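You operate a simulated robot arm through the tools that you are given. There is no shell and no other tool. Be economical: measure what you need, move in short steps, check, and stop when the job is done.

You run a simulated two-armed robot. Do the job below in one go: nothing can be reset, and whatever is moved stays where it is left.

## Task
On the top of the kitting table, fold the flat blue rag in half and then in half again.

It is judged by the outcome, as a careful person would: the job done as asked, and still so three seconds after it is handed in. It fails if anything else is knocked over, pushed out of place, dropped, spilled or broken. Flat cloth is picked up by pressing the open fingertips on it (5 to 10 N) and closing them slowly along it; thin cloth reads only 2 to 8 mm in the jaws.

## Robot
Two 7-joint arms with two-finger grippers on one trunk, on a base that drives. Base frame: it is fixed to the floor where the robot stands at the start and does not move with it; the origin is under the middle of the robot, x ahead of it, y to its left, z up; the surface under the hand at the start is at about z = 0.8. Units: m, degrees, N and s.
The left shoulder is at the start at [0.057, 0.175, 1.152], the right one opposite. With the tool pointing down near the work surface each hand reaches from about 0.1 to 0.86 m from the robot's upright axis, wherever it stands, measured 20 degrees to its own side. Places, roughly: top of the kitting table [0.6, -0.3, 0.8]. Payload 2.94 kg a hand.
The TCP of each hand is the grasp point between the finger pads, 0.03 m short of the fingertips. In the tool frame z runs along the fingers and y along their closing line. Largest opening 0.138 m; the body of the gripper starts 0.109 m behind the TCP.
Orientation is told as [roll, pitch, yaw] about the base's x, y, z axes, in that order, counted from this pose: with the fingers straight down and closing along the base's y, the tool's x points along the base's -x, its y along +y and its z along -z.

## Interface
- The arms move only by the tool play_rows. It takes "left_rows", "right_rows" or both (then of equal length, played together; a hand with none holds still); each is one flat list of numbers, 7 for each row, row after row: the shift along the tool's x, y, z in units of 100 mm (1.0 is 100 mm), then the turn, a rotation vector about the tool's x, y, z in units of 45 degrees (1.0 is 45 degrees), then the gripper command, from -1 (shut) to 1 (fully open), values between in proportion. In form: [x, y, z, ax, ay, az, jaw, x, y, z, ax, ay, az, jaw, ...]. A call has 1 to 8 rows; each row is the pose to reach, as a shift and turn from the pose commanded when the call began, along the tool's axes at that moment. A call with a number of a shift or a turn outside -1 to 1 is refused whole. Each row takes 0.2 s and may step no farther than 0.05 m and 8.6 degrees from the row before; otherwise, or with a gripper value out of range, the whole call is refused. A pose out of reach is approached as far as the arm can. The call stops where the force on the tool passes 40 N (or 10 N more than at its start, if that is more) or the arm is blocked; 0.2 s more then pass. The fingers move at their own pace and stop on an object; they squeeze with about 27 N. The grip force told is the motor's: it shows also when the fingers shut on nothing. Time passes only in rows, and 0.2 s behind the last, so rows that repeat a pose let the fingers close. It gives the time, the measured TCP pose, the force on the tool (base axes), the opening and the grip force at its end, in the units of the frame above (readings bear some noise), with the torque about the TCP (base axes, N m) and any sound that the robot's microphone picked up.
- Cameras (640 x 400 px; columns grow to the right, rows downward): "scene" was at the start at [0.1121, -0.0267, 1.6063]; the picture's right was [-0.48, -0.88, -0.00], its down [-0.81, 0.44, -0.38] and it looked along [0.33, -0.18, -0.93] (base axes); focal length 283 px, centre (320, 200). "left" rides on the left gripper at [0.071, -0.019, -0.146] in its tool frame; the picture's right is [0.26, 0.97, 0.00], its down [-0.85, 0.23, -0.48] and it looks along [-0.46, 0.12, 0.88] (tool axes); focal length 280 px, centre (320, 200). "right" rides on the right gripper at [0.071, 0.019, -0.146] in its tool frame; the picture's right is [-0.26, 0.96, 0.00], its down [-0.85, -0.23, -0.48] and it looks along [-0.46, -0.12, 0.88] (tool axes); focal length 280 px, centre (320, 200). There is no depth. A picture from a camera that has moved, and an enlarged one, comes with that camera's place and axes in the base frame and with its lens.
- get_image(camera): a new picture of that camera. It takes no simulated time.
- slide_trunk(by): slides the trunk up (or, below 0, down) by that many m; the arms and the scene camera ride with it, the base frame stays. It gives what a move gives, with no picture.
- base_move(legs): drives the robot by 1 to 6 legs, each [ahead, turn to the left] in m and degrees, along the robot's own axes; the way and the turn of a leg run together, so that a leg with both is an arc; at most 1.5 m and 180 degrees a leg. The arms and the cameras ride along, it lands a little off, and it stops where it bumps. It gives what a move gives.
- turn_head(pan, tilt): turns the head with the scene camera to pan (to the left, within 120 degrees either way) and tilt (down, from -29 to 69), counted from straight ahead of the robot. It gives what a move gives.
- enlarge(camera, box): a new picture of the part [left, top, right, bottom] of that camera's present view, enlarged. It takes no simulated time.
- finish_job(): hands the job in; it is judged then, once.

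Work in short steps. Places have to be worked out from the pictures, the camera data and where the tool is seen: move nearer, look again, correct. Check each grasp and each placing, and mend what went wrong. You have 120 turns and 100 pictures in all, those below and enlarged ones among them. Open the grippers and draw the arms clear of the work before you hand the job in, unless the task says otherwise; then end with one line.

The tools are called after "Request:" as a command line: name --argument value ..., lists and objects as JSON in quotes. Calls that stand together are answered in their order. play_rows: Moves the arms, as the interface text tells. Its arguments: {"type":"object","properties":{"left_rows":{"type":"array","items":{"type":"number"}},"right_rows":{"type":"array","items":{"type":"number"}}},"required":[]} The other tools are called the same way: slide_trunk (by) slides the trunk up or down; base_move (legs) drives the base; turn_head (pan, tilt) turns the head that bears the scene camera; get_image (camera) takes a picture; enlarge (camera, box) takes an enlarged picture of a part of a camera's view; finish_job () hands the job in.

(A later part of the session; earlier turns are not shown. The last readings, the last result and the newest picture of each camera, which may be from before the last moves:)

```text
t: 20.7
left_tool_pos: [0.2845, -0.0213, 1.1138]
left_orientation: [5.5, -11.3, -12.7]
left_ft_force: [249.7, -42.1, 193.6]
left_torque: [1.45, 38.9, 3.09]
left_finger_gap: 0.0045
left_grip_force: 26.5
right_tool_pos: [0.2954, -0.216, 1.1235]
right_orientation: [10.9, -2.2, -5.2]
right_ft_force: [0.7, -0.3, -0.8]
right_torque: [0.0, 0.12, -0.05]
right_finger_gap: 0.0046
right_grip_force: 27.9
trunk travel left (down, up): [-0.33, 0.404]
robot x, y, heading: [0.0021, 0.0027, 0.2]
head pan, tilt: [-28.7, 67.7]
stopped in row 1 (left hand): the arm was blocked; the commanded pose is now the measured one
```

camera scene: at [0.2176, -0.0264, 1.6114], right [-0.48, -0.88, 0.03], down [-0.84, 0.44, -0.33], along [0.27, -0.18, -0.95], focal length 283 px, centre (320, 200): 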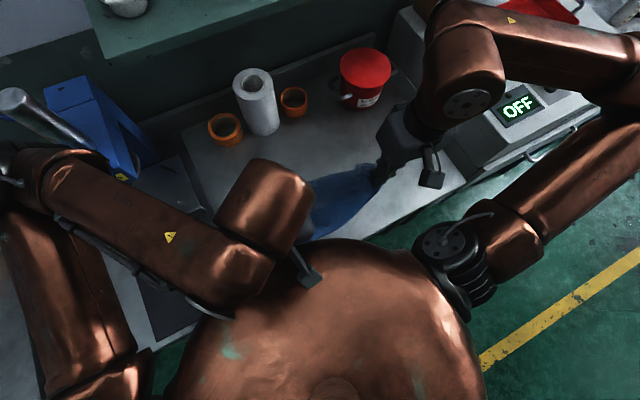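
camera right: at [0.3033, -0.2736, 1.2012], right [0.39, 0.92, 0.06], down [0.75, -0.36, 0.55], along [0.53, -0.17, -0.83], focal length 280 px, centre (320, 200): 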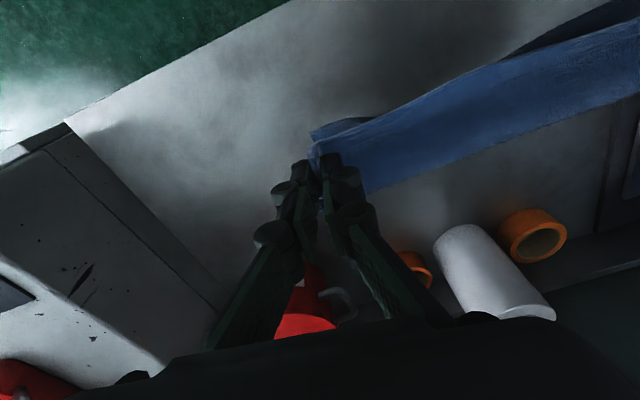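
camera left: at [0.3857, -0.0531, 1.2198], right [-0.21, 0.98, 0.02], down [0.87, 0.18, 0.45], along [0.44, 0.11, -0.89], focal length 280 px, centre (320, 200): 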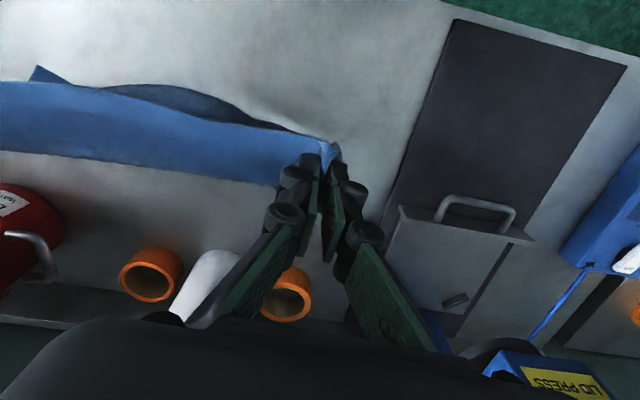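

The left hand has swung back into the robot's own body. I'll move both hands forward, away from the torso.

Request:
play_rows --left_rows '[-0.15, 0, 0, 0, 0, 0, -1, -0.3, 0, 0, 0, 0, 0, -1, -0.45, 0, 0, 0, 0, 0, -1, -0.6, 0, 0, 0, 0, 0, -1, -0.8, 0, 0, 0, 0, 0, -1, -1.0, 0, 0, 0, 0, 0, -1]' --right_rows '[-0.15, 0, 0, 0, 0, 0, -1, -0.3, 0, 0, 0, 0, 0, -1, -0.45, 0, 0, 0, 0, 0, -1, -0.6, 0, 0, 0, 0, 0, -1, -0.8, 0, 0, 0, 0, 0, -1, -1.0, 0, 0, 0, 0, 0, -1]'

Request:
get_image --camera "scene"

```text
t: 21.0
left_tool_pos: [0.1988, -0.0136, 1.1234]
left_orientation: [6.0, -17.4, -8.2]
left_ft_force: [103.3, -10.9, 141.7]
left_torque: [2.42, 5.13, 2.89]
left_finger_gap: 0.0048
left_grip_force: 27.5
right_tool_pos: [0.1931, -0.2064, 1.151]
right_orientation: [13.9, -9.7, -5.1]
right_ft_force: [3.2, 1.4, -0.4]
right_torque: [-0.11, 0.44, 0.01]
right_finger_gap: 0.0043
right_grip_force: 26.9
trunk travel left (down, up): [-0.33, 0.404]
robot x, y, heading: [0.0061, -0.0005, 0.1]
head pan, tilt: [-28.7, 67.7]
stopped in row 1 (left hand): the arm was blocked; the commanded pose is now the measured one
```

```text
68 pictures are left
camera scene: at [0.1242, -0.0273, 1.6115], right [-0.48, -0.88, 0.0], down [-0.82, 0.44, -0.37], along [0.33, -0.18, -0.93], focal length 283 px, centre (320, 200)
```

scene: 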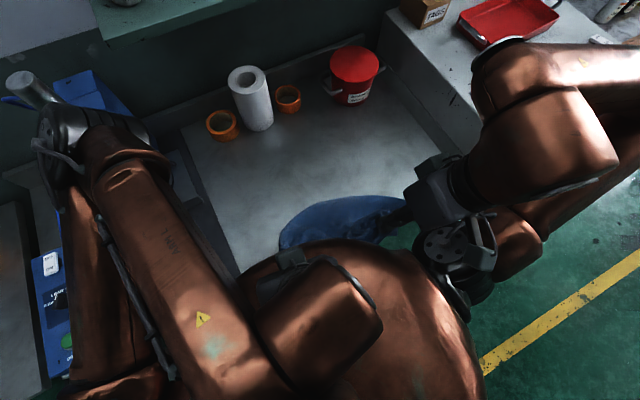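

The body is upright again, but the hands have been drawn back over it. I'll raise them first to break the left hand's contact, then move forward.

Request:
play_rows --left_rows '[-0.1, 0, -0.1, 0, 0, 0, -1, -0.2, 0, -0.2, 0, 0, 0, -1, -0.3, 0, -0.25, 0, 0, 0, -1, -0.45, 0, -0.25, 0, 0, 0, -1]' --right_rows '[-0.1, 0, 0, 0, 0, 0, -1, -0.2, 0, 0, 0, 0, 0, -1, -0.3, 0, 0, 0, 0, 0, -1, -0.45, 0, 0, 0, 0, 0, -1]'

```text
t: 22.0
left_tool_pos: [0.1982, -0.0307, 1.157]
left_orientation: [6.5, -16.7, -13.9]
left_ft_force: [-7.7, -5.1, 8.4]
left_torque: [0.58, -0.61, 0.2]
left_finger_gap: 0.0044
left_grip_force: 27.1
right_tool_pos: [0.2301, -0.2184, 1.1297]
right_orientation: [9.7, -7.7, -4.0]
right_ft_force: [0.2, 2.8, -1.5]
right_torque: [-0.3, 0.06, -0.03]
right_finger_gap: 0.0046
right_grip_force: 26.8
right hand out of reach, approached as far as the arm can: row 1
trunk travel left (down, up): [-0.33, 0.404]
robot x, y, heading: [0.0017, -0.0006, -0.1]
head pan, tilt: [-28.7, 67.7]
```

Free of the body now. Continuing forward smoothly while squaring the tools and spreading the hands slightly.

Request:
play_rows --left_rows '[-0.12, 0, 0.06, 0.017, 0.046, -0.04, -1, -0.25, 0, 0.12, 0.035, 0.092, -0.08, -1, -0.37, 0, 0.18, 0.052, 0.14, -0.12, -1, -0.5, 0, 0.25, 0.07, 0.185, -0.155, -1, -0.62, 0, 0.31, 0.087, 0.23, -0.19, -1, -0.75, 0, 0.37, 0.105, 0.28, -0.23, -1, -0.87, 0, 0.43, 0.12, 0.32, -0.27, -1, -1.0, 0, 0.5, 0.14, 0.37, -0.31, -1]' --right_rows '[-0.12, -0.04, 0, 0.027, 0.02, -0.01, -1, -0.25, -0.08, 0, 0.054, 0.04, -0.02, -1, -0.37, -0.12, 0, 0.08, 0.06, -0.03, -1, -0.5, -0.16, 0, 0.107, 0.085, -0.045, -1, -0.62, -0.2, 0, 0.134, 0.105, -0.055, -1, -0.75, -0.24, 0, 0.16, 0.125, -0.067, -1, -0.87, -0.3, 0, 0.19, 0.15, -0.08, -1, -1.0, -0.35, 0, 0.215, 0.17, -0.09, -1]'

Request:
get_image --camera "scene"

```text
t: 23.8
left_tool_pos: [0.3358, -0.0513, 1.1326]
left_orientation: [-2.1, 0.7, 1.3]
left_ft_force: [-0.1, -0.3, 0.0]
left_torque: [0.02, 0.05, -0.1]
left_finger_gap: 0.0042
left_grip_force: 27.2
right_tool_pos: [0.3532, -0.2648, 1.1302]
right_orientation: [-0.3, 1.4, 0.5]
right_ft_force: [0.2, 0.5, -0.4]
right_torque: [0.05, 0.06, -0.04]
right_finger_gap: 0.0043
right_grip_force: 27.5
trunk travel left (down, up): [-0.33, 0.404]
robot x, y, heading: [0.003, -0.0023, -0.2]
head pan, tilt: [-28.7, 67.7]
```

```text
67 pictures are left
camera scene: at [0.1139, -0.0254, 1.6114], right [-0.48, -0.88, 0.0], down [-0.81, 0.44, -0.38], along [0.33, -0.18, -0.93], focal length 283 px, centre (320, 200)
```

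scene: 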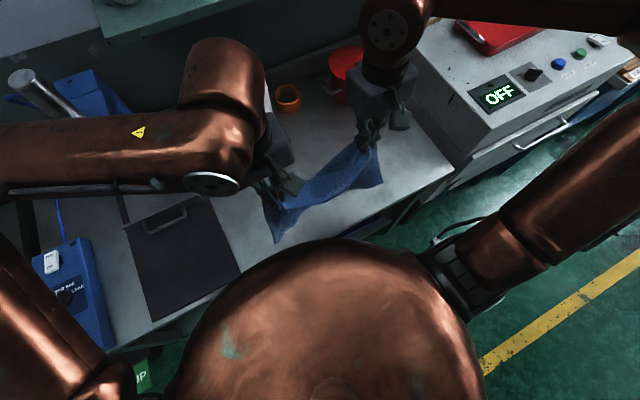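

Stable again and both grips hold, with the rag hanging over the table. I'll bring the hands to about x=0.43, z=1.10 and spread to y −0.04/−0.29, gently.

Request:
play_rows --left_rows '[-0.15, 0.01, 0.05, 0, 0, 0, -1, -0.3, 0.03, 0.1, 0, 0, 0, -1, -0.45, 0.05, 0.15, 0, 0, 0, -1, -0.6, 0.07, 0.2, 0, 0, 0, -1, -0.75, 0.08, 0.25, 0, 0, 0, -1, -0.9, 0.1, 0.3, -0.04, 0, 0, -1, -0.96, 0.1, 0.3, -0.045, 0, 0, -1, -0.96, 0.1, 0.3, -0.045, 0, 0, -1]' --right_rows '[-0.12, -0.03, 0.05, 0, 0, 0, -1, -0.25, -0.06, 0.1, 0, 0, 0, -1, -0.38, -0.1, 0.15, 0, 0, 0, -1, -0.5, -0.14, 0.2, 0, 0, 0, -1, -0.62, -0.18, 0.25, 0, 0, 0, -1, -0.74, -0.22, 0.3, 0, 0, 0, -1, -0.78, -0.24, 0.3, 0, 0, 0, -1, -0.78, -0.24, 0.3, 0, 0, 0, -1]'

Request:
get_image --camera "left"

Request:
get_image --camera "right"

Request:
get_image --camera "scene"

```text
t: 25.6
left_tool_pos: [0.4314, -0.0416, 1.1019]
left_orientation: [0.0, 0.6, 1.1]
left_ft_force: [0.4, -0.3, 0.6]
left_torque: [-0.03, -0.01, -0.06]
left_finger_gap: 0.0046
left_grip_force: 27.1
right_tool_pos: [0.4282, -0.2896, 1.1004]
right_orientation: [-0.1, 1.2, 0.4]
right_ft_force: [0.5, -0.4, -0.2]
right_torque: [0.1, 0.01, -0.04]
right_finger_gap: 0.0043
right_grip_force: 27.3
trunk travel left (down, up): [-0.33, 0.404]
robot x, y, heading: [0.0059, 0.004, -0.1]
head pan, tilt: [-28.7, 67.7]
```

```text
66 pictures are left
camera left: at [0.362, -0.0645, 1.2492], right [-0.28, 0.96, 0.0], down [0.85, 0.25, 0.47], along [0.45, 0.13, -0.88], focal length 280 px, centre (320, 200)
```

left: 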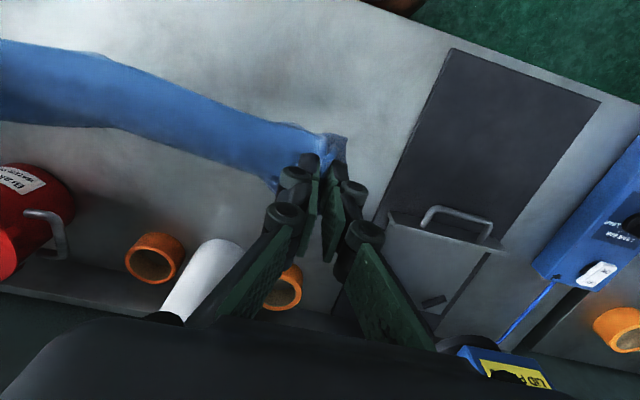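

```text
65 pictures are left
camera right: at [0.3605, -0.2681, 1.2462], right [0.26, 0.97, -0.01], down [0.86, -0.22, 0.46], along [0.44, -0.13, -0.89], focal length 280 px, centre (320, 200)
```

right: 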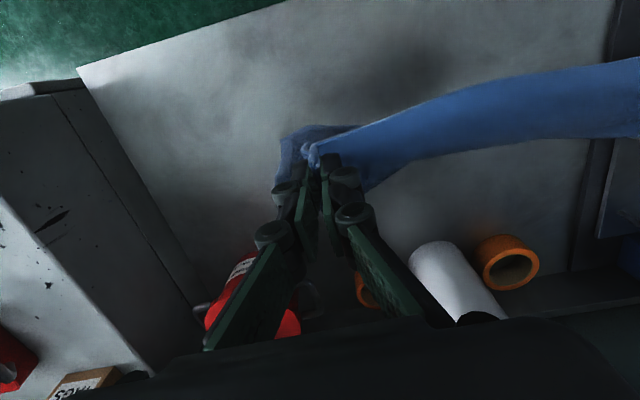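

```text
64 pictures are left
camera scene: at [0.1122, -0.0265, 1.6116], right [-0.48, -0.88, 0.0], down [-0.81, 0.44, -0.38], along [0.33, -0.18, -0.93], focal length 283 px, centre (320, 200)
```

scene: 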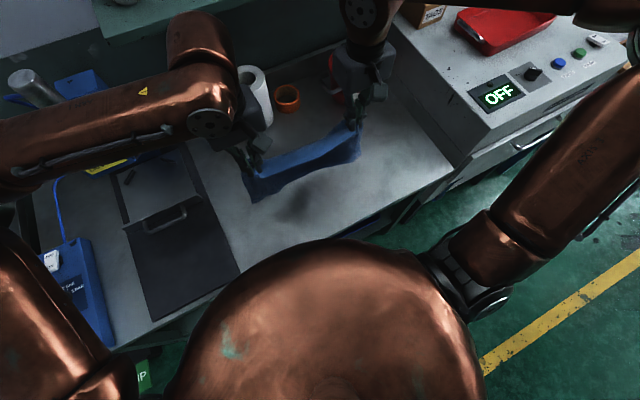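

The rag hangs with its free edge at x≈0.46, y −0.35..0.0. Now I'll lower while moving forward so the free edge touches near x≈0.46 and trails toward me.

Request:
play_rows --left_rows '[-0.15, 0, 0.1, 0, 0, 0, -1, -0.3, 0, 0.25, 0, 0, 0, -1, -0.45, 0, 0.4, 0, 0, 0, -1, -0.6, 0, 0.55, 0, 0, 0, -1, -0.75, 0, 0.7, 0, 0, 0, -1, -0.9, 0, 0.85, 0, 0, 0, -1]' --right_rows '[-0.15, 0, 0.1, 0, 0, 0, -1, -0.3, 0, 0.25, 0, 0, 0, -1, -0.45, 0, 0.4, 0, 0, 0, -1, -0.6, 0, 0.55, 0, 0, 0, -1, -0.75, 0, 0.7, 0, 0, 0, -1, -0.93, 0, 0.85, 0, 0, 0, -1]'

Request:
enlarge --camera "scene" --box '[180, 60, 420, 240]'

Request:
get_image --camera "right"

```text
t: 27.0
left_tool_pos: [0.5223, -0.0407, 1.0152]
left_orientation: [0.3, 0.7, 1.1]
left_ft_force: [-0.1, -0.2, -1.0]
left_torque: [-0.04, 0.02, -0.08]
left_finger_gap: 0.0044
left_grip_force: 27.3
right_tool_pos: [0.5223, -0.2887, 1.0107]
right_orientation: [-0.2, 1.4, 0.5]
right_ft_force: [0.1, 0.4, -0.3]
right_torque: [0.1, -0.01, -0.03]
right_finger_gap: 0.0046
right_grip_force: 26.7
trunk travel left (down, up): [-0.33, 0.404]
robot x, y, heading: [0.0023, -0.0005, 0.2]
head pan, tilt: [-28.7, 67.7]
```

```text
2.22 times, centred on (300, 150) of scene
camera zoom: at [0.1141, -0.0272, 1.6114], right [-0.48, -0.88, 0.0], down [-0.81, 0.44, -0.38], along [0.33, -0.18, -0.93], focal length 629 px, centre (364, 311)
```

zoom: 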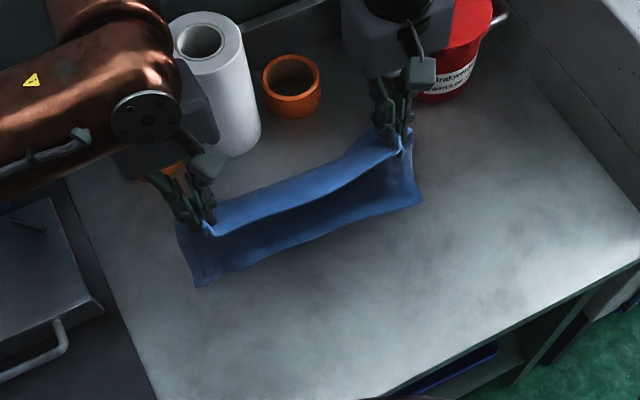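

```text
62 pictures are left
camera right: at [0.4525, -0.2686, 1.1582], right [0.26, 0.97, -0.01], down [0.86, -0.22, 0.46], along [0.44, -0.12, -0.89], focal length 280 px, centre (320, 200)
```

right: 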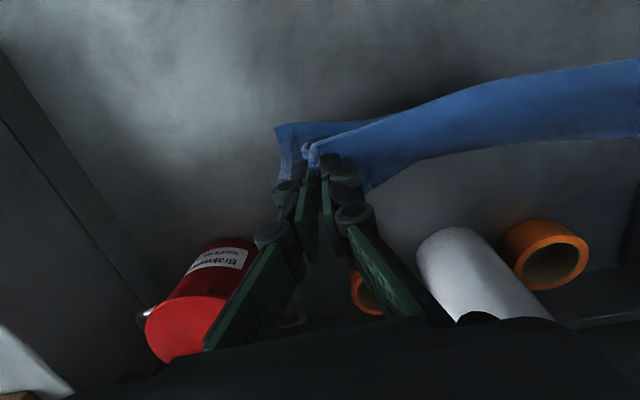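

The free edge rests at x≈0.52–0.545 and the rag opens toward me as a "C", which is what I want. I'll go slightly forward and down to lay the lower half, then come back down onto the free edge.

Request:
play_rows --left_rows '[-0.1, 0, 0.1, 0, 0, 0, -1, -0.2, 0, 0.2, 0, 0, 0, -1, -0.3, 0, 0.32, 0, 0, 0, -1, -0.35, 0, 0.45, 0, 0, 0, -1, -0.38, 0, 0.6, 0, 0, 0, -1, -0.38, 0, 0.75, 0, 0, 0, -1]' --right_rows '[-0.1, 0, 0.1, 0, 0, 0, -1, -0.2, 0, 0.2, 0, 0, 0, -1, -0.3, 0, 0.32, 0, 0, 0, -1, -0.35, 0, 0.45, 0, 0, 0, -1, -0.38, 0, 0.6, 0, 0, 0, -1, -0.38, 0, 0.75, 0, 0, 0, -1]'

Request:
enlarge --camera "scene" --box '[180, 60, 420, 240]'

Request:
get_image --camera "left"

Request:
get_image --camera "right"

```text
t: 28.4
left_tool_pos: [0.557, -0.0389, 0.9409]
left_orientation: [0.0, 0.6, 1.3]
left_ft_force: [0.3, -0.2, 0.6]
left_torque: [-0.01, 0.02, -0.05]
left_finger_gap: 0.0044
left_grip_force: 27.1
right_tool_pos: [0.5562, -0.2889, 0.9353]
right_orientation: [-0.2, 1.2, 0.4]
right_ft_force: [-0.5, 1.0, 0.4]
right_torque: [0.12, 0.0, 0.01]
right_finger_gap: 0.0047
right_grip_force: 27.7
trunk travel left (down, up): [-0.33, 0.404]
robot x, y, heading: [0.0048, -0.0014, 0.2]
head pan, tilt: [-28.7, 67.7]
```

```text
2.22 times, centred on (300, 150) of scene
camera zoom: at [0.1126, -0.0268, 1.6116], right [-0.48, -0.88, 0.0], down [-0.81, 0.44, -0.38], along [0.33, -0.18, -0.93], focal length 629 px, centre (364, 311)
```

zoom: 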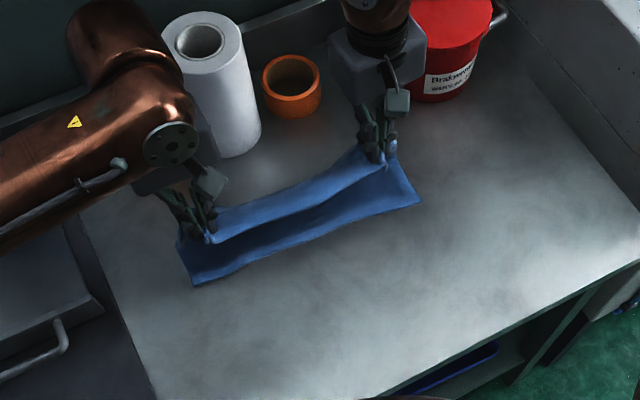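

```text
60 pictures are left
camera left: at [0.4883, -0.0621, 1.0879], right [-0.28, 0.96, 0.0], down [0.85, 0.25, 0.47], along [0.45, 0.13, -0.88], focal length 280 px, centre (320, 200)
```

left: 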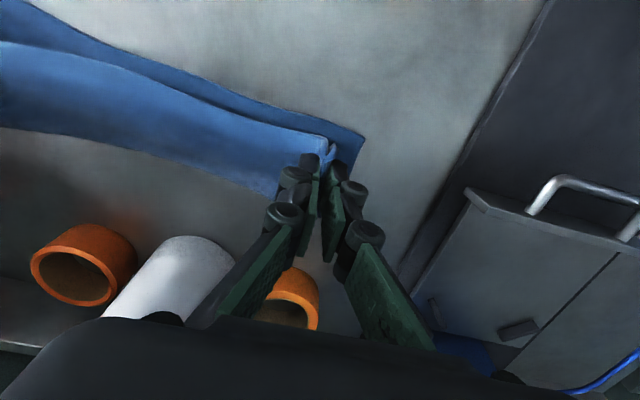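

```text
59 pictures are left
camera right: at [0.488, -0.2687, 1.0831], right [0.26, 0.97, -0.01], down [0.86, -0.22, 0.46], along [0.44, -0.13, -0.89], focal length 280 px, centre (320, 200)
```

right: 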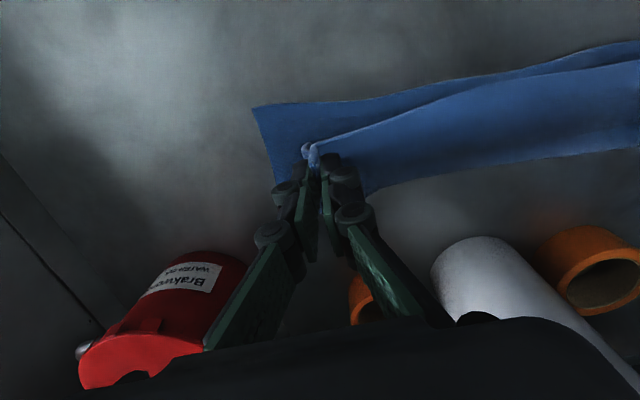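

The free edge lies at x≈0.513 on the right and 0.55 on the left, open toward me, with the bulge forward. I'll lower the held edge onto it, right hand coming back about 3 cm to follow the skew.

Request:
play_rows --left_rows '[0, -0.01, 0.15, 0, 0, 0, -1, 0, -0.02, 0.3, 0, 0, 0, -1, 0, -0.03, 0.45, 0, 0, 0, -1, -0.01, -0.05, 0.6, 0, 0, 0, -1, -0.02, -0.06, 0.75, 0, 0, 0, -1, -0.03, -0.08, 0.9, 0, 0, 0, -1, -0.03, -0.08, 0.95, 0, 0, 0, -1]' --right_rows '[0.03, -0.01, 0.15, 0, 0, 0, -1, 0.07, -0.02, 0.3, 0, 0, 0, -1, 0.11, -0.03, 0.45, 0, 0, 0, -1, 0.16, -0.05, 0.6, 0, 0, 0, -1, 0.21, -0.06, 0.75, 0, 0, 0, -1, 0.27, -0.08, 0.87, 0, 0, 0, -1, 0.29, -0.08, 0.9, 0, 0, 0, -1]'

Request:
enlarge --camera "scene" --box '[180, 60, 420, 240]'

Request:
get_image --camera "left"

Request:
get_image --camera "right"

```text
t: 30.0
left_tool_pos: [0.5592, -0.0477, 0.8453]
left_orientation: [-0.1, 0.5, 1.2]
left_ft_force: [-0.4, -6.0, 0.8]
left_torque: [-0.2, 0.01, -0.04]
left_finger_gap: 0.0044
left_grip_force: 26.8
right_tool_pos: [0.5172, -0.304, 0.854]
right_orientation: [-0.1, 1.1, 0.4]
right_ft_force: [1.0, 5.2, 0.0]
right_torque: [0.2, -0.03, -0.07]
right_finger_gap: 0.0047
right_grip_force: 27.5
right hand out of reach, approached as far as the arm can: row 3, 4, 5, 6, 7
trunk travel left (down, up): [-0.33, 0.404]
robot x, y, heading: [0.0013, -0.003, 0.0]
head pan, tilt: [-28.7, 67.7]
```

```text
2.22 times, centred on (300, 150) of scene
camera zoom: at [0.112, -0.0262, 1.6117], right [-0.48, -0.88, 0.0], down [-0.81, 0.44, -0.38], along [0.33, -0.18, -0.93], focal length 629 px, centre (364, 311)
```

zoom: 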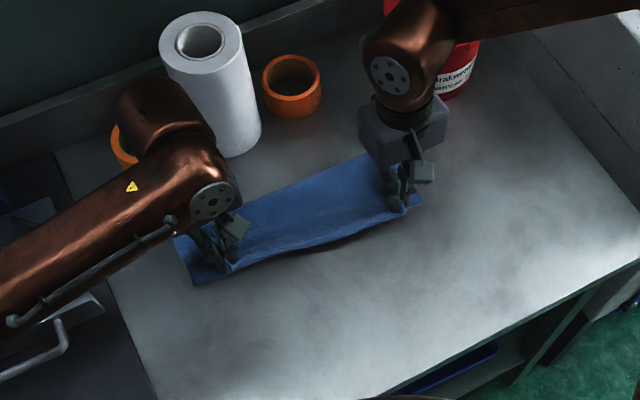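

```text
57 pictures are left
camera left: at [0.4899, -0.0696, 0.993], right [-0.28, 0.96, 0.0], down [0.85, 0.25, 0.47], along [0.45, 0.13, -0.88], focal length 280 px, centre (320, 200)
```

left: 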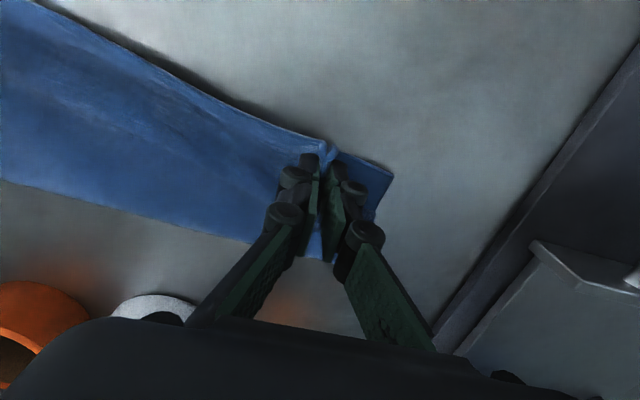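

```text
56 pictures are left
camera right: at [0.4486, -0.283, 1.0011], right [0.26, 0.97, -0.01], down [0.86, -0.22, 0.46], along [0.44, -0.12, -0.89], focal length 280 px, centre (320, 200)
```

right: 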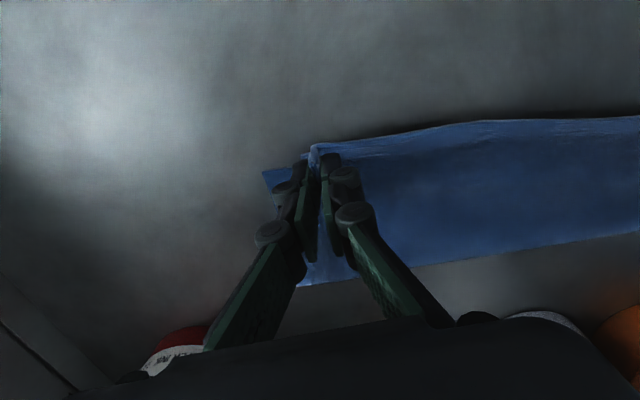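

Now it is a real half fold: fold at x≈0.63, free edges toward me. The held edge overhangs the lower one by about 1.5–2 cm, so I'll shift the hands forward that much and lower to just above the table.

Request:
play_rows --left_rows '[-0.07, 0, 0, 0, 0, 0, -1, -0.13, 0.0, 0, 0, 0, 0, -1, -0.13, 0, 0.04, 0, 0, 0, -1, -0.13, 0, 0.07, 0, 0, 0, -1]' --right_rows '[-0.1, 0.04, 0, 0, 0, 0, -1, -0.2, 0.08, 0, 0, 0, 0, -1, -0.2, 0.08, 0.08, 0, 0, 0, -1, -0.2, 0.08, 0.15, 0, 0, 0, -1]'

Request:
get_image --camera "left"

Request:
get_image --camera "right"

```text
t: 31.0
left_tool_pos: [0.572, -0.0477, 0.8386]
left_orientation: [-0.1, 0.5, 1.1]
left_ft_force: [-2.1, -10.5, 2.1]
left_torque: [-0.36, 0.0, 0.0]
left_finger_gap: 0.0047
left_grip_force: 27.2
right_tool_pos: [0.5207, -0.3071, 0.8521]
right_orientation: [0.0, 1.2, 0.3]
right_ft_force: [2.3, 11.6, -0.9]
right_torque: [0.38, -0.08, -0.03]
right_finger_gap: 0.005
right_grip_force: 27.0
right hand out of reach, approached as far as the arm can: row 1, 2, 3, 4
trunk travel left (down, up): [-0.33, 0.404]
robot x, y, heading: [0.0031, 0.0007, 0.0]
head pan, tilt: [-28.7, 67.7]
```

```text
55 pictures are left
camera left: at [0.5024, -0.0699, 0.9862], right [-0.28, 0.96, 0.0], down [0.85, 0.25, 0.47], along [0.45, 0.13, -0.88], focal length 280 px, centre (320, 200)
```

left: 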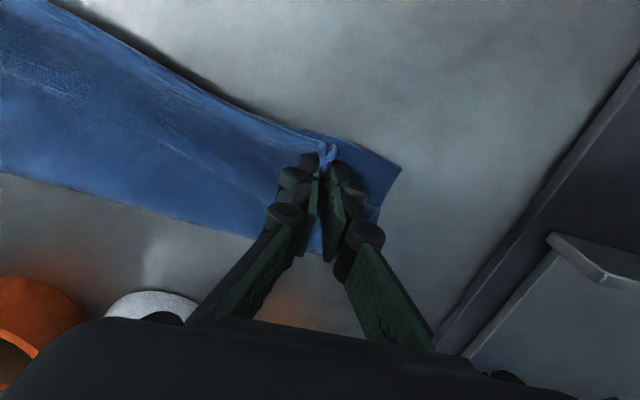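

```text
54 pictures are left
camera right: at [0.4513, -0.2871, 1.0006], right [0.26, 0.97, -0.01], down [0.86, -0.22, 0.46], along [0.44, -0.12, -0.89], focal length 280 px, centre (320, 200)
```

right: 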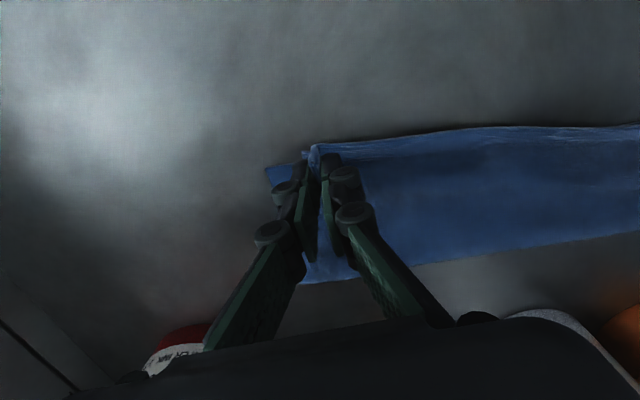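

The right arm is stuck near a joint limit in its present posture, about 1.5 cm high and 2 cm back. I'll see whether a small yaw of the right tool frees it, and move the left 8 mm right to ease the tension.

Request:
play_rows --left_rows '[0, -0.04, 0, 0, 0, 0, -1, 0, -0.08, 0, 0, 0, 0, -1, 0, -0.08, 0, 0, 0, 0, -1]' --right_rows '[0, 0, 0, 0, 0, 0.1, -1, 0, 0, 0, 0, 0, 0.2, -1, 0, 0, 0, 0, 0, 0.3, -1]'

```text
t: 31.8
left_tool_pos: [0.5718, -0.0538, 0.8383]
left_orientation: [0.0, 0.6, 1.2]
left_ft_force: [-0.9, -3.8, 1.7]
left_torque: [-0.13, -0.03, -0.06]
left_finger_gap: 0.0047
left_grip_force: 26.9
right_tool_pos: [0.521, -0.3086, 0.8536]
right_orientation: [-0.5, 1.1, -13.3]
right_ft_force: [-0.1, 5.2, -0.6]
right_torque: [0.18, -0.05, 0.07]
right_finger_gap: 0.0048
right_grip_force: 26.8
trunk travel left (down, up): [-0.33, 0.404]
robot x, y, heading: [0.0023, 0.0006, -0.2]
head pan, tilt: [-28.7, 67.7]
```

With that yaw no reach warning appears. Now trying right forward 1.8 cm, left 1.2 cm and down.

Request:
play_rows --right_rows '[-0.05, 0.05, 0, 0, 0, 0, -1, -0.1, 0.1, 0, 0, 0, 0, -1, -0.148, 0.157, 0.06, 0, 0, 0, -1, -0.148, 0.157, 0.12, 0, 0, 0, -1]'

```text
t: 32.8
left_tool_pos: [0.5724, -0.0548, 0.8383]
left_orientation: [0.0, 0.6, 1.2]
left_ft_force: [-1.1, -3.9, 2.6]
left_torque: [-0.08, -0.01, -0.03]
left_finger_gap: 0.0049
left_grip_force: 27.3
right_tool_pos: [0.5206, -0.3077, 0.8547]
right_orientation: [-0.4, 1.2, -13.1]
right_ft_force: [0.4, 4.9, -0.8]
right_torque: [0.19, -0.02, 0.06]
right_finger_gap: 0.0048
right_grip_force: 26.9
right hand out of reach, approached as far as the arm can: row 1, 2, 3, 4
trunk travel left (down, up): [-0.33, 0.404]
robot x, y, heading: [0.003, 0.0001, -0.2]
head pan, tilt: [-28.7, 67.7]
```

That position is limited by posture. I'll release the right hand here, with its tips only about 2 cm above the table, and lift it away, keeping the left as an anchor.

Request:
play_rows --right_rows '[0, 0, 0, 0, 0, 0, -0.8, 0, 0, 0, 0, 0, 0, -0.6, 0, 0, 0, 0, 0, 0, -0.5, 0, 0, -0.1, 0, 0, 0, -0.5, 0, 0, -0.3, 0, 0, 0, -0.5, 0, 0, -0.55, 0, 0, 0, -0.5, 0, 0, -0.8, 0, 0, 0, -0.5]'

Request:
get_image --camera "right"

```text
t: 34.4
left_tool_pos: [0.572, -0.0547, 0.8392]
left_orientation: [0.0, 0.5, 1.1]
left_ft_force: [0.2, -0.3, 1.6]
left_torque: [-0.03, -0.04, -0.08]
left_finger_gap: 0.0043
left_grip_force: 26.9
right_tool_pos: [0.5237, -0.3087, 0.9353]
right_orientation: [-0.5, 1.0, -13.2]
right_ft_force: [0.2, 0.7, -0.2]
right_torque: [0.02, 0.01, 0.0]
right_finger_gap: 0.0345
right_grip_force: 0.1
trunk travel left (down, up): [-0.33, 0.404]
robot x, y, heading: [0.0052, 0.0008, 0.0]
head pan, tilt: [-28.7, 67.7]
```

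```text
53 pictures are left
camera right: at [0.4609, -0.2716, 1.0821], right [0.47, 0.88, -0.01], down [0.78, -0.42, 0.46], along [0.4, -0.23, -0.89], focal length 280 px, centre (320, 200)
```

right: 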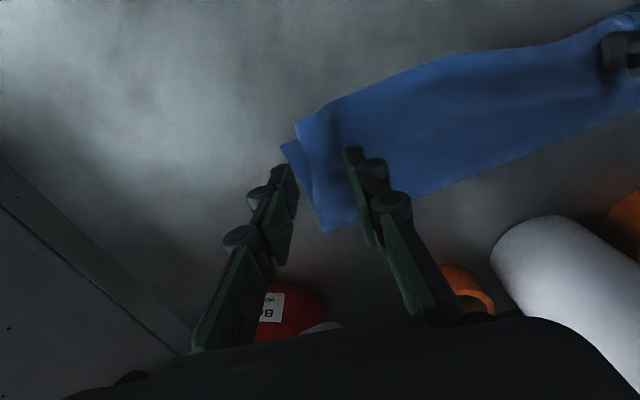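

The right side lies folded with a small offset. Now release the left the same way and lift both clear.

Request:
play_rows --left_rows '[0, 0, 0, 0, 0, 0, -0.8, 0, 0, 0, 0, 0, 0, -0.6, 0, 0, 0, 0, 0, 0, -0.5, 0, 0, -0.1, 0, 0, 0, -0.5, 0, 0, -0.3, 0, 0, 0, -0.5, 0, 0, -0.6, 0, 0, 0, -0.5, 0, 0, -1.0, 0, 0, 0, -0.5]' --right_rows '[0, 0, 0, 0, 0, 0, -0.5, 0, 0, 0, 0, 0, 0, -0.5, 0, 0, 0, 0, 0, 0, -0.5, 0.0, -0.1, -0.1, 0, 0, 0, -0.5, 0.1, -0.3, -0.2, 0, 0, 0, -0.5, 0.2, -0.5, -0.3, 0, 0, 0, -0.5, 0.3, -0.7, -0.4, 0, 0, 0, -0.5]'

Request:
get_image --camera "scene"

Request:
get_image --camera "left"

Request:
get_image --camera "right"

```text
t: 36.0
left_tool_pos: [0.571, -0.0554, 0.9398]
left_orientation: [0.1, 0.5, 1.3]
left_ft_force: [-1.2, 0.7, -0.4]
left_torque: [0.04, 0.0, 0.0]
left_finger_gap: 0.0346
left_grip_force: 0.1
right_tool_pos: [0.479, -0.37, 0.9767]
right_orientation: [-0.5, 1.1, -13.1]
right_ft_force: [-0.9, 0.0, -1.2]
right_torque: [0.04, -0.04, 0.01]
right_finger_gap: 0.0345
right_grip_force: 0.1
trunk travel left (down, up): [-0.33, 0.404]
robot x, y, heading: [0.003, 0.0002, 0.2]
head pan, tilt: [-28.7, 67.7]
```

```text
52 pictures are left
camera scene: at [0.1106, -0.0275, 1.6118], right [-0.48, -0.88, 0.0], down [-0.81, 0.44, -0.38], along [0.33, -0.18, -0.93], focal length 283 px, centre (320, 200)
```

scene: 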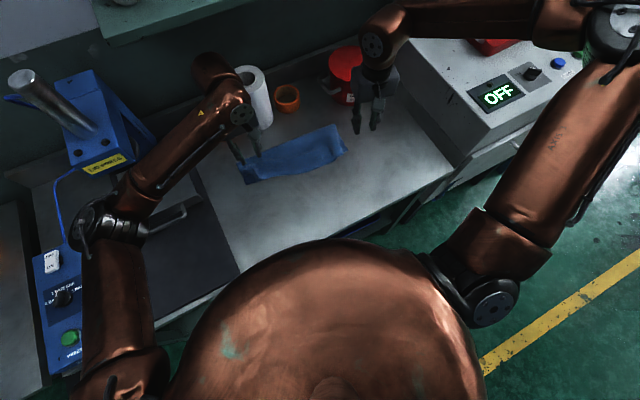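

```text
51 pictures are left
camera left: at [0.5029, -0.0779, 1.086], right [-0.28, 0.96, 0.0], down [0.85, 0.25, 0.47], along [0.45, 0.13, -0.88], focal length 280 px, centre (320, 200)
```

left: 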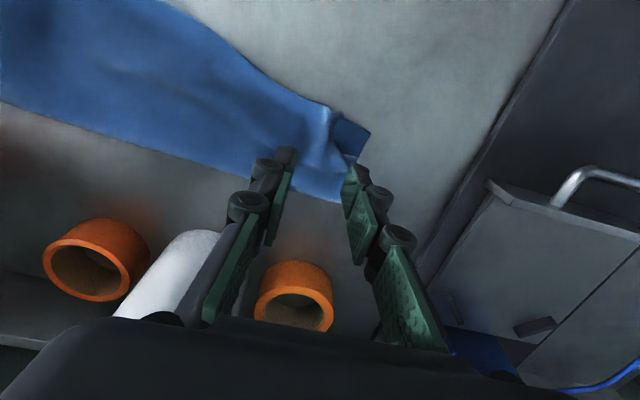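

```text
50 pictures are left
camera right: at [0.4158, -0.3336, 1.1239], right [0.47, 0.88, -0.01], down [0.78, -0.42, 0.46], along [0.4, -0.23, -0.89], focal length 280 px, centre (320, 200)
```

right: 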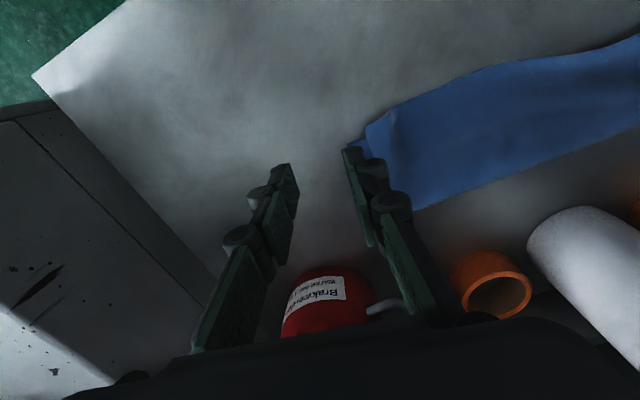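

A proper half fold with two free edges toward me. I'll draw the left hand back a little for a clear close look at the left end.

Request:
play_rows --left_rows '[0.2, 0, -0.1, 0, 0, 0, -0.5, 0.4, 0.0, -0.2, 0, 0, 0, -0.5, 0.6, 0, -0.3, 0, 0, 0, -0.5, 0.8, 0, -0.3, 0, 0, 0, -0.5]'

Request:
enlarge --camera "left" --box '[0, 60, 440, 335]'

Request:
enlarge --camera "scene" --box '[220, 80, 380, 200]'

```text
t: 37.0
left_tool_pos: [0.4925, -0.0557, 0.9698]
left_orientation: [0.0, 0.5, 1.2]
left_ft_force: [0.6, 0.8, 0.4]
left_torque: [0.0, 0.01, -0.03]
left_finger_gap: 0.0347
left_grip_force: 0.1
right_tool_pos: [0.4797, -0.3689, 0.9766]
right_orientation: [-0.5, 1.0, -13.1]
right_ft_force: [-0.4, 0.1, -0.1]
right_torque: [0.01, -0.02, 0.03]
right_finger_gap: 0.0347
right_grip_force: 0.0
trunk travel left (down, up): [-0.33, 0.404]
robot x, y, heading: [0.0027, -0.0014, 0.2]
head pan, tilt: [-28.7, 67.7]
```

```text
1.45 times, centred on (220, 198) of left
camera zoom: at [0.4242, -0.0786, 1.1158], right [-0.28, 0.96, 0.0], down [0.85, 0.25, 0.47], along [0.45, 0.13, -0.88], focal length 408 px, centre (466, 204)
```

zoom: 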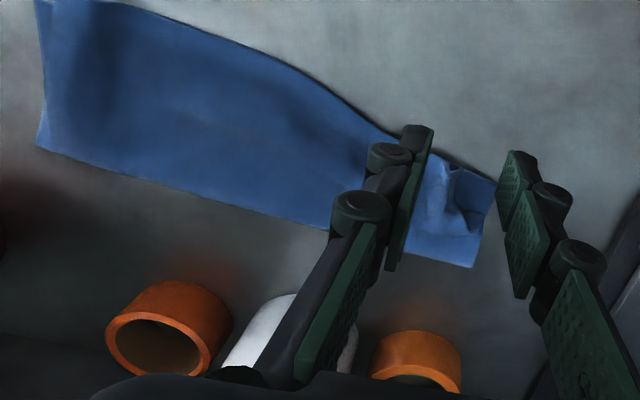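

```text
3.33 times, centred on (300, 140) of scene
camera zoom: at [0.112, -0.0262, 1.6116], right [-0.48, -0.88, 0.0], down [-0.81, 0.44, -0.38], along [0.33, -0.18, -0.93], focal length 944 px, centre (387, 400)
```

zoom: 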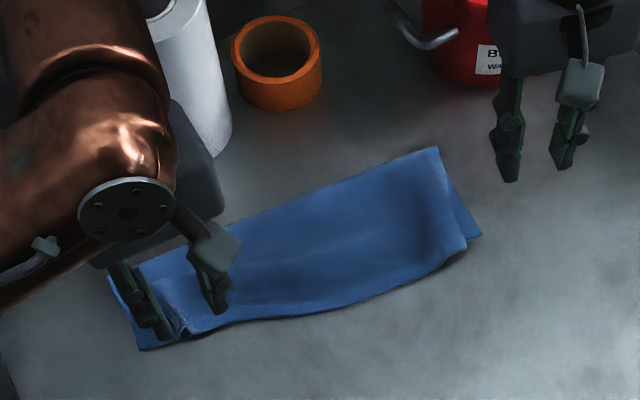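

The half fold holds, about 0.11 × 0.35 m, with both layers together. For the second fold I'll grip the left end with one finger outside its edge and one on top, so both layers are caught. Moving the left hand there, yawed along the strip, with the outer finger a touch lower.

Request:
play_rows --left_rows '[-0.2, 0.08, 0, 0, 0, 0.03, -0.13, -0.4, 0.16, 0, 0.02, 0, 0.06, -0.13, -0.6, 0.24, 0.1, 0.04, 0, 0.1, -0.13, -0.8, 0.32, 0.25, 0.07, 0, 0.13, -0.13, -0.95, 0.39, 0.45, 0.1, 0, 0.16, -0.13, -1.0, 0.39, 0.65, 0.1, 0, 0.16, -0.13]' --right_rows '[0.1, -0.2, -0.05, 0, 0, 0, -0.5, 0.2, -0.4, -0.1, 0, 0, 0, -0.5, 0.3, -0.6, -0.1, 0, 0, 0, -0.5, 0.4, -0.8, -0.1, 0, 0, 0, -0.5, 0.5, -0.9, -0.1, 0, 0, 0, -0.5, 0.6, -1, -0.1, 0, 0, 0, -0.5]'

Request:
get_image --camera "left"

Request:
get_image --camera "scene"

```text
t: 38.4
left_tool_pos: [0.5913, -0.0178, 0.9034]
left_orientation: [-4.5, 0.3, -6.2]
left_ft_force: [1.0, -1.2, 0.9]
left_torque: [0.05, 0.0, 0.03]
left_finger_gap: 0.0597
left_grip_force: 0.1
right_tool_pos: [0.3993, -0.4544, 0.9889]
right_orientation: [-0.5, 1.1, -13.3]
right_ft_force: [-0.5, -0.4, -0.4]
right_torque: [0.04, 0.02, -0.02]
right_finger_gap: 0.0347
right_grip_force: 0.1
trunk travel left (down, up): [-0.33, 0.404]
robot x, y, heading: [0.0009, 0.0001, 0.1]
head pan, tilt: [-28.7, 67.7]
```

```text
47 pictures are left
camera left: at [0.5214, -0.0194, 1.0511], right [-0.16, 0.98, -0.07], down [0.87, 0.18, 0.45], along [0.46, 0.01, -0.89], focal length 280 px, centre (320, 200)
```

left: 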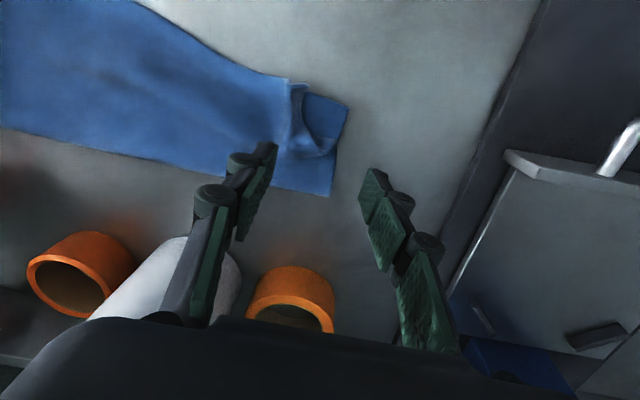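

```text
46 pictures are left
camera scene: at [0.1123, -0.0285, 1.6116], right [-0.48, -0.88, 0.0], down [-0.81, 0.44, -0.38], along [0.33, -0.18, -0.93], focal length 283 px, centre (320, 200)
```

scene: 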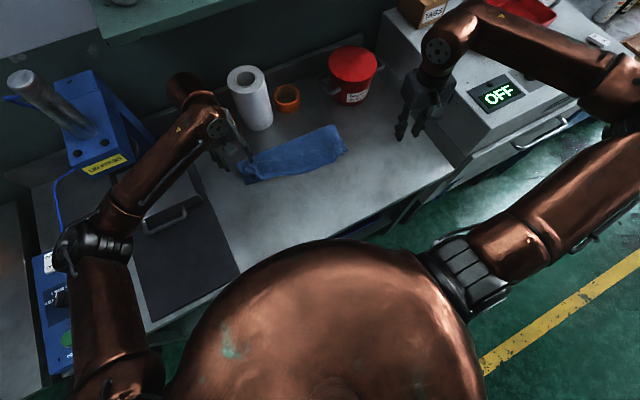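

The left end runs from (0.557,−0.008) to (0.645,−0.007), with the bunched bit in its near half. I'll descend at x≈0.612, where both layers are even, keeping the outer finger just beyond the edge.

Request:
play_rows --left_rows '[-0.1, 0.03, 0.15, 0, 0, 0, -0.18, -0.2, 0.05, 0.3, 0, 0, 0, -0.18, -0.2, 0.06, 0.45, 0, 0, 0, -0.18, -0.2, 0.07, 0.55, 0, 0, 0, -0.18]'

Request:
get_image --camera "left"

```text
t: 39.4
left_tool_pos: [0.6111, -0.0144, 0.8482]
left_orientation: [-4.5, 0.4, -5.9]
left_ft_force: [-0.3, -0.5, -0.2]
left_torque: [0.0, -0.01, 0.03]
left_finger_gap: 0.0565
left_grip_force: 0.0
right_tool_pos: [0.3991, -0.4529, 0.9883]
right_orientation: [-0.5, 1.2, -13.1]
right_ft_force: [-0.3, -0.1, 0.0]
right_torque: [0.01, 0.02, 0.0]
right_finger_gap: 0.0348
right_grip_force: 0.0
trunk travel left (down, up): [-0.33, 0.404]
robot x, y, heading: [0.0049, 0.0031, 0.1]
head pan, tilt: [-28.7, 67.7]
```

```text
45 pictures are left
camera left: at [0.5413, -0.0172, 0.9953], right [-0.16, 0.98, -0.07], down [0.87, 0.18, 0.45], along [0.46, 0.01, -0.89], focal length 280 px, centre (320, 200)
```

left: 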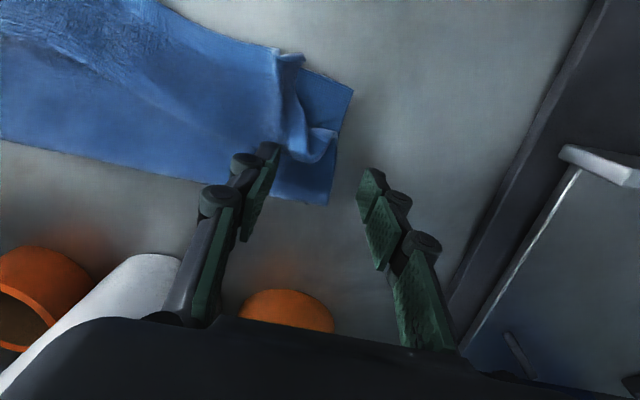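

The outer finger is about 2 cm beyond the edge. I'll shift 8 mm inward and descend to contact.

Request:
play_rows --left_rows '[0, -0.08, 0.06, 0, 0, 0, -0.2, 0, -0.075, 0.1, 0, 0, 0, -0.2, 0, -0.075, 0.13, 0, 0, 0, -0.2, 0, -0.075, 0.155, 0, 0, 0, -0.2]'

```text
t: 40.4
left_tool_pos: [0.6106, -0.0243, 0.8352]
left_orientation: [-4.8, 0.2, -6.1]
left_ft_force: [2.1, -0.2, 9.6]
left_torque: [-0.32, 0.07, 0.04]
left_finger_gap: 0.0572
left_grip_force: 1.4
right_tool_pos: [0.3986, -0.4533, 0.9893]
right_orientation: [-0.4, 1.1, -13.2]
right_ft_force: [-0.6, -0.4, 0.5]
right_torque: [0.0, 0.0, 0.01]
right_finger_gap: 0.0346
right_grip_force: 0.1
trunk travel left (down, up): [-0.33, 0.404]
robot x, y, heading: [0.0057, 0.0013, -0.4]
head pan, tilt: [-28.7, 67.7]
```

9.6 N, all on the inner finger. I'll roll 5° more so the outer finger meets the table, and recheck.

Request:
play_rows --left_rows '[0, 0.02, 0, 0.06, 0, 0, -0.2, 0, 0.03, 0.01, 0.11, 0, 0, -0.2, 0, 0.03, 0.02, 0.11, 0, 0, -0.2]'

Request:
get_image --camera "left"

```text
t: 41.2
left_tool_pos: [0.6113, -0.0191, 0.8334]
left_orientation: [-9.4, 0.1, -5.9]
left_ft_force: [2.6, 6.6, 20.7]
left_torque: [0.55, -0.1, -0.04]
left_finger_gap: 0.0606
left_grip_force: 3.3
right_tool_pos: [0.3984, -0.4524, 0.9898]
right_orientation: [-0.4, 1.0, -13.1]
right_ft_force: [-1.1, 0.3, 0.2]
right_torque: [0.01, -0.01, -0.05]
right_finger_gap: 0.0345
right_grip_force: 0.0
trunk travel left (down, up): [-0.33, 0.404]
robot x, y, heading: [0.0019, -0.0005, 0.0]
head pan, tilt: [-28.7, 67.7]
```

```text
44 pictures are left
camera left: at [0.5414, -0.0089, 0.9808], right [-0.16, 0.97, -0.16], down [0.88, 0.22, 0.43], along [0.45, -0.07, -0.89], focal length 280 px, centre (320, 200)
```

left: 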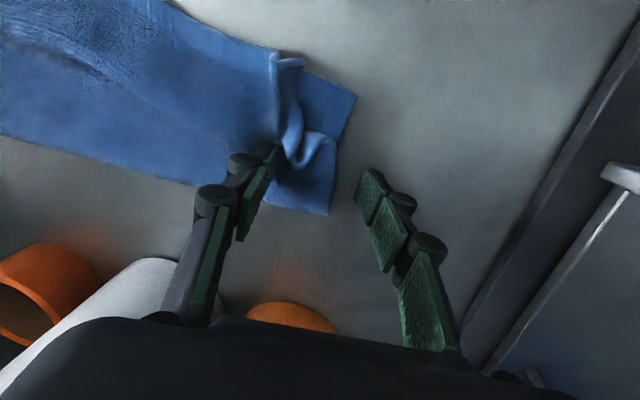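

The outer finger now bears on the table. I'll back the roll off slightly, ease the force and begin closing slowly.

Request:
play_rows --left_rows '[0, 0, -0.015, -0.03, 0, 0, -0.2, 0, 0, -0.015, -0.03, 0, 0, -0.28, 0, 0, -0.015, -0.03, 0, 0, -0.36, 0, 0, -0.015, -0.03, 0, 0, -0.44, 0, 0, -0.015, -0.03, 0, 0, -0.52, 0, 0, -0.015, -0.03, 0, 0, -0.6]'

Request:
get_image --camera "left"

```text
t: 42.6
left_tool_pos: [0.6094, -0.0213, 0.834]
left_orientation: [-8.2, 0.2, -6.1]
left_ft_force: [-3.3, -1.6, 22.9]
left_torque: [-0.57, 0.41, 0.0]
left_finger_gap: 0.0295
left_grip_force: 1.9
right_tool_pos: [0.3977, -0.4536, 0.9902]
right_orientation: [-0.3, 1.1, -13.2]
right_ft_force: [0.3, 0.2, -0.3]
right_torque: [0.01, 0.0, -0.05]
right_finger_gap: 0.0348
right_grip_force: 0.1
trunk travel left (down, up): [-0.33, 0.404]
robot x, y, heading: [0.0017, 0.001, 0.0]
head pan, tilt: [-28.7, 67.7]
```

```text
43 pictures are left
camera left: at [0.5396, -0.0138, 0.9818], right [-0.16, 0.98, -0.14], down [0.88, 0.2, 0.43], along [0.45, -0.05, -0.89], focal length 280 px, centre (320, 200)
```

left: 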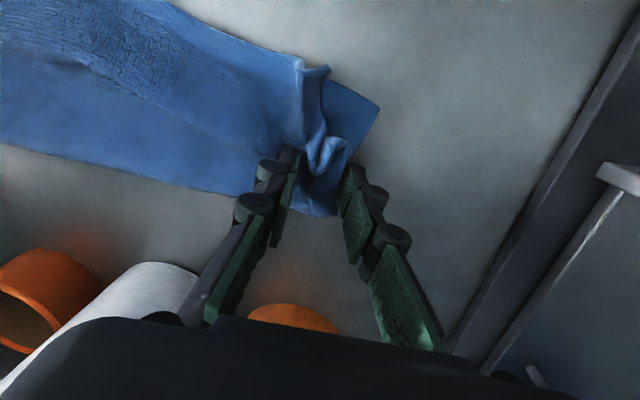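

The inner finger has drawn the end up to the outer finger. Continuing to close.

Request:
play_rows --left_rows '[0, 0, -0.01, 0, 0, 0, -0.68, 0, 0, -0.01, 0, 0, 0, -0.76, 0, 0, -0.01, 0, 0, 0, -0.84, 0, 0, -0.01, 0, 0, 0, -0.92, 0, 0, -0.01, 0, 0, 0, -1, 0, 0, -0.01, 0, 0, 0, -1, 0, 0, -0.01, 0, 0, 0, -1]'

Request:
get_image --camera "left"

```text
t: 44.2
left_tool_pos: [0.6091, -0.0206, 0.8336]
left_orientation: [-8.2, 0.2, -6.0]
left_ft_force: [0.4, -1.8, 18.8]
left_torque: [-0.18, 0.18, 0.05]
left_finger_gap: 0.0084
left_grip_force: 27.3
right_tool_pos: [0.3986, -0.4524, 0.9895]
right_orientation: [-0.5, 1.1, -13.2]
right_ft_force: [-0.7, 1.0, 0.2]
right_torque: [0.02, 0.02, 0.0]
right_finger_gap: 0.0343
right_grip_force: 0.0
trunk travel left (down, up): [-0.33, 0.404]
robot x, y, heading: [0.0024, -0.0008, -0.0]
head pan, tilt: [-28.7, 67.7]
```

```text
42 pictures are left
camera left: at [0.5405, -0.0129, 0.9821], right [-0.16, 0.98, -0.14], down [0.88, 0.21, 0.43], along [0.45, -0.05, -0.89], focal length 280 px, centre (320, 200)
```

left: 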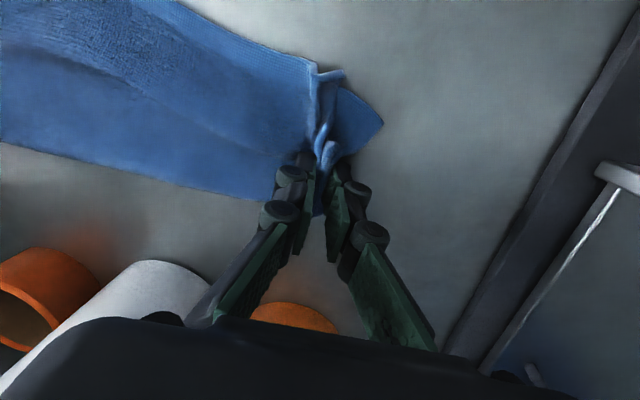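

The jaws read 8.4 mm, consistent with both layers. I'll lift 5 cm, squaring the roll, and check.

Request:
play_rows --left_rows '[0, 0, -0.15, -0.06, 0, 0, -1, 0.0, -0.03, -0.3, -0.12, 0, 0, -1, 0, -0.08, -0.5, -0.18, 0, 0, -1]'

Request:
get_image --camera "left"

Request:
enlarge --camera "scene" --box '[220, 80, 380, 200]'

```text
t: 45.0
left_tool_pos: [0.611, -0.0221, 0.8832]
left_orientation: [0.1, 0.3, -5.9]
left_ft_force: [0.9, -0.7, -0.6]
left_torque: [-0.09, -0.03, 0.01]
left_finger_gap: 0.0077
left_grip_force: 26.8
right_tool_pos: [0.3997, -0.4551, 0.9886]
right_orientation: [-0.5, 1.1, -13.0]
right_ft_force: [-0.5, 0.0, 0.2]
right_torque: [0.0, 0.02, 0.01]
right_finger_gap: 0.0346
right_grip_force: 0.1
trunk travel left (down, up): [-0.33, 0.404]
robot x, y, heading: [0.0053, 0.0019, -0.0]
head pan, tilt: [-28.7, 67.7]
```

```text
41 pictures are left
camera left: at [0.5401, -0.0358, 1.0309], right [-0.16, 0.99, 0.0], down [0.87, 0.14, 0.47], along [0.46, 0.08, -0.88], focal length 280 px, centre (320, 200)
```

left: 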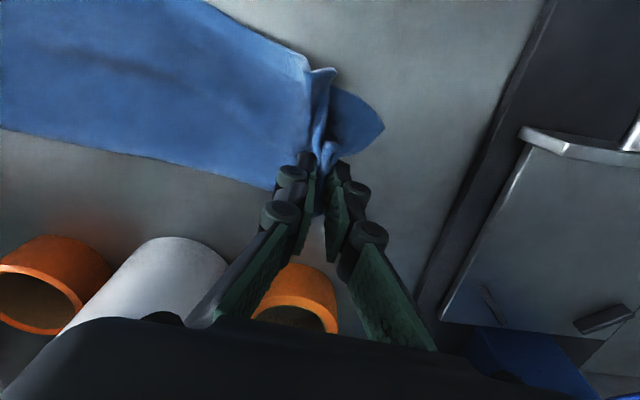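

```text
3.33 times, centred on (300, 140) of scene
camera zoom: at [0.112, -0.0275, 1.6116], right [-0.48, -0.88, 0.0], down [-0.81, 0.44, -0.38], along [0.33, -0.18, -0.93], focal length 944 px, centre (387, 400)
```

zoom: 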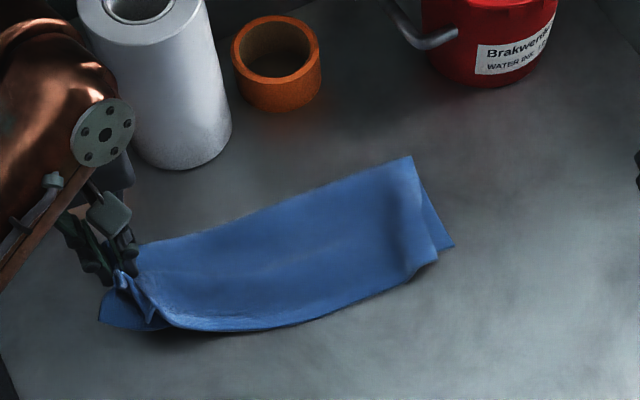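

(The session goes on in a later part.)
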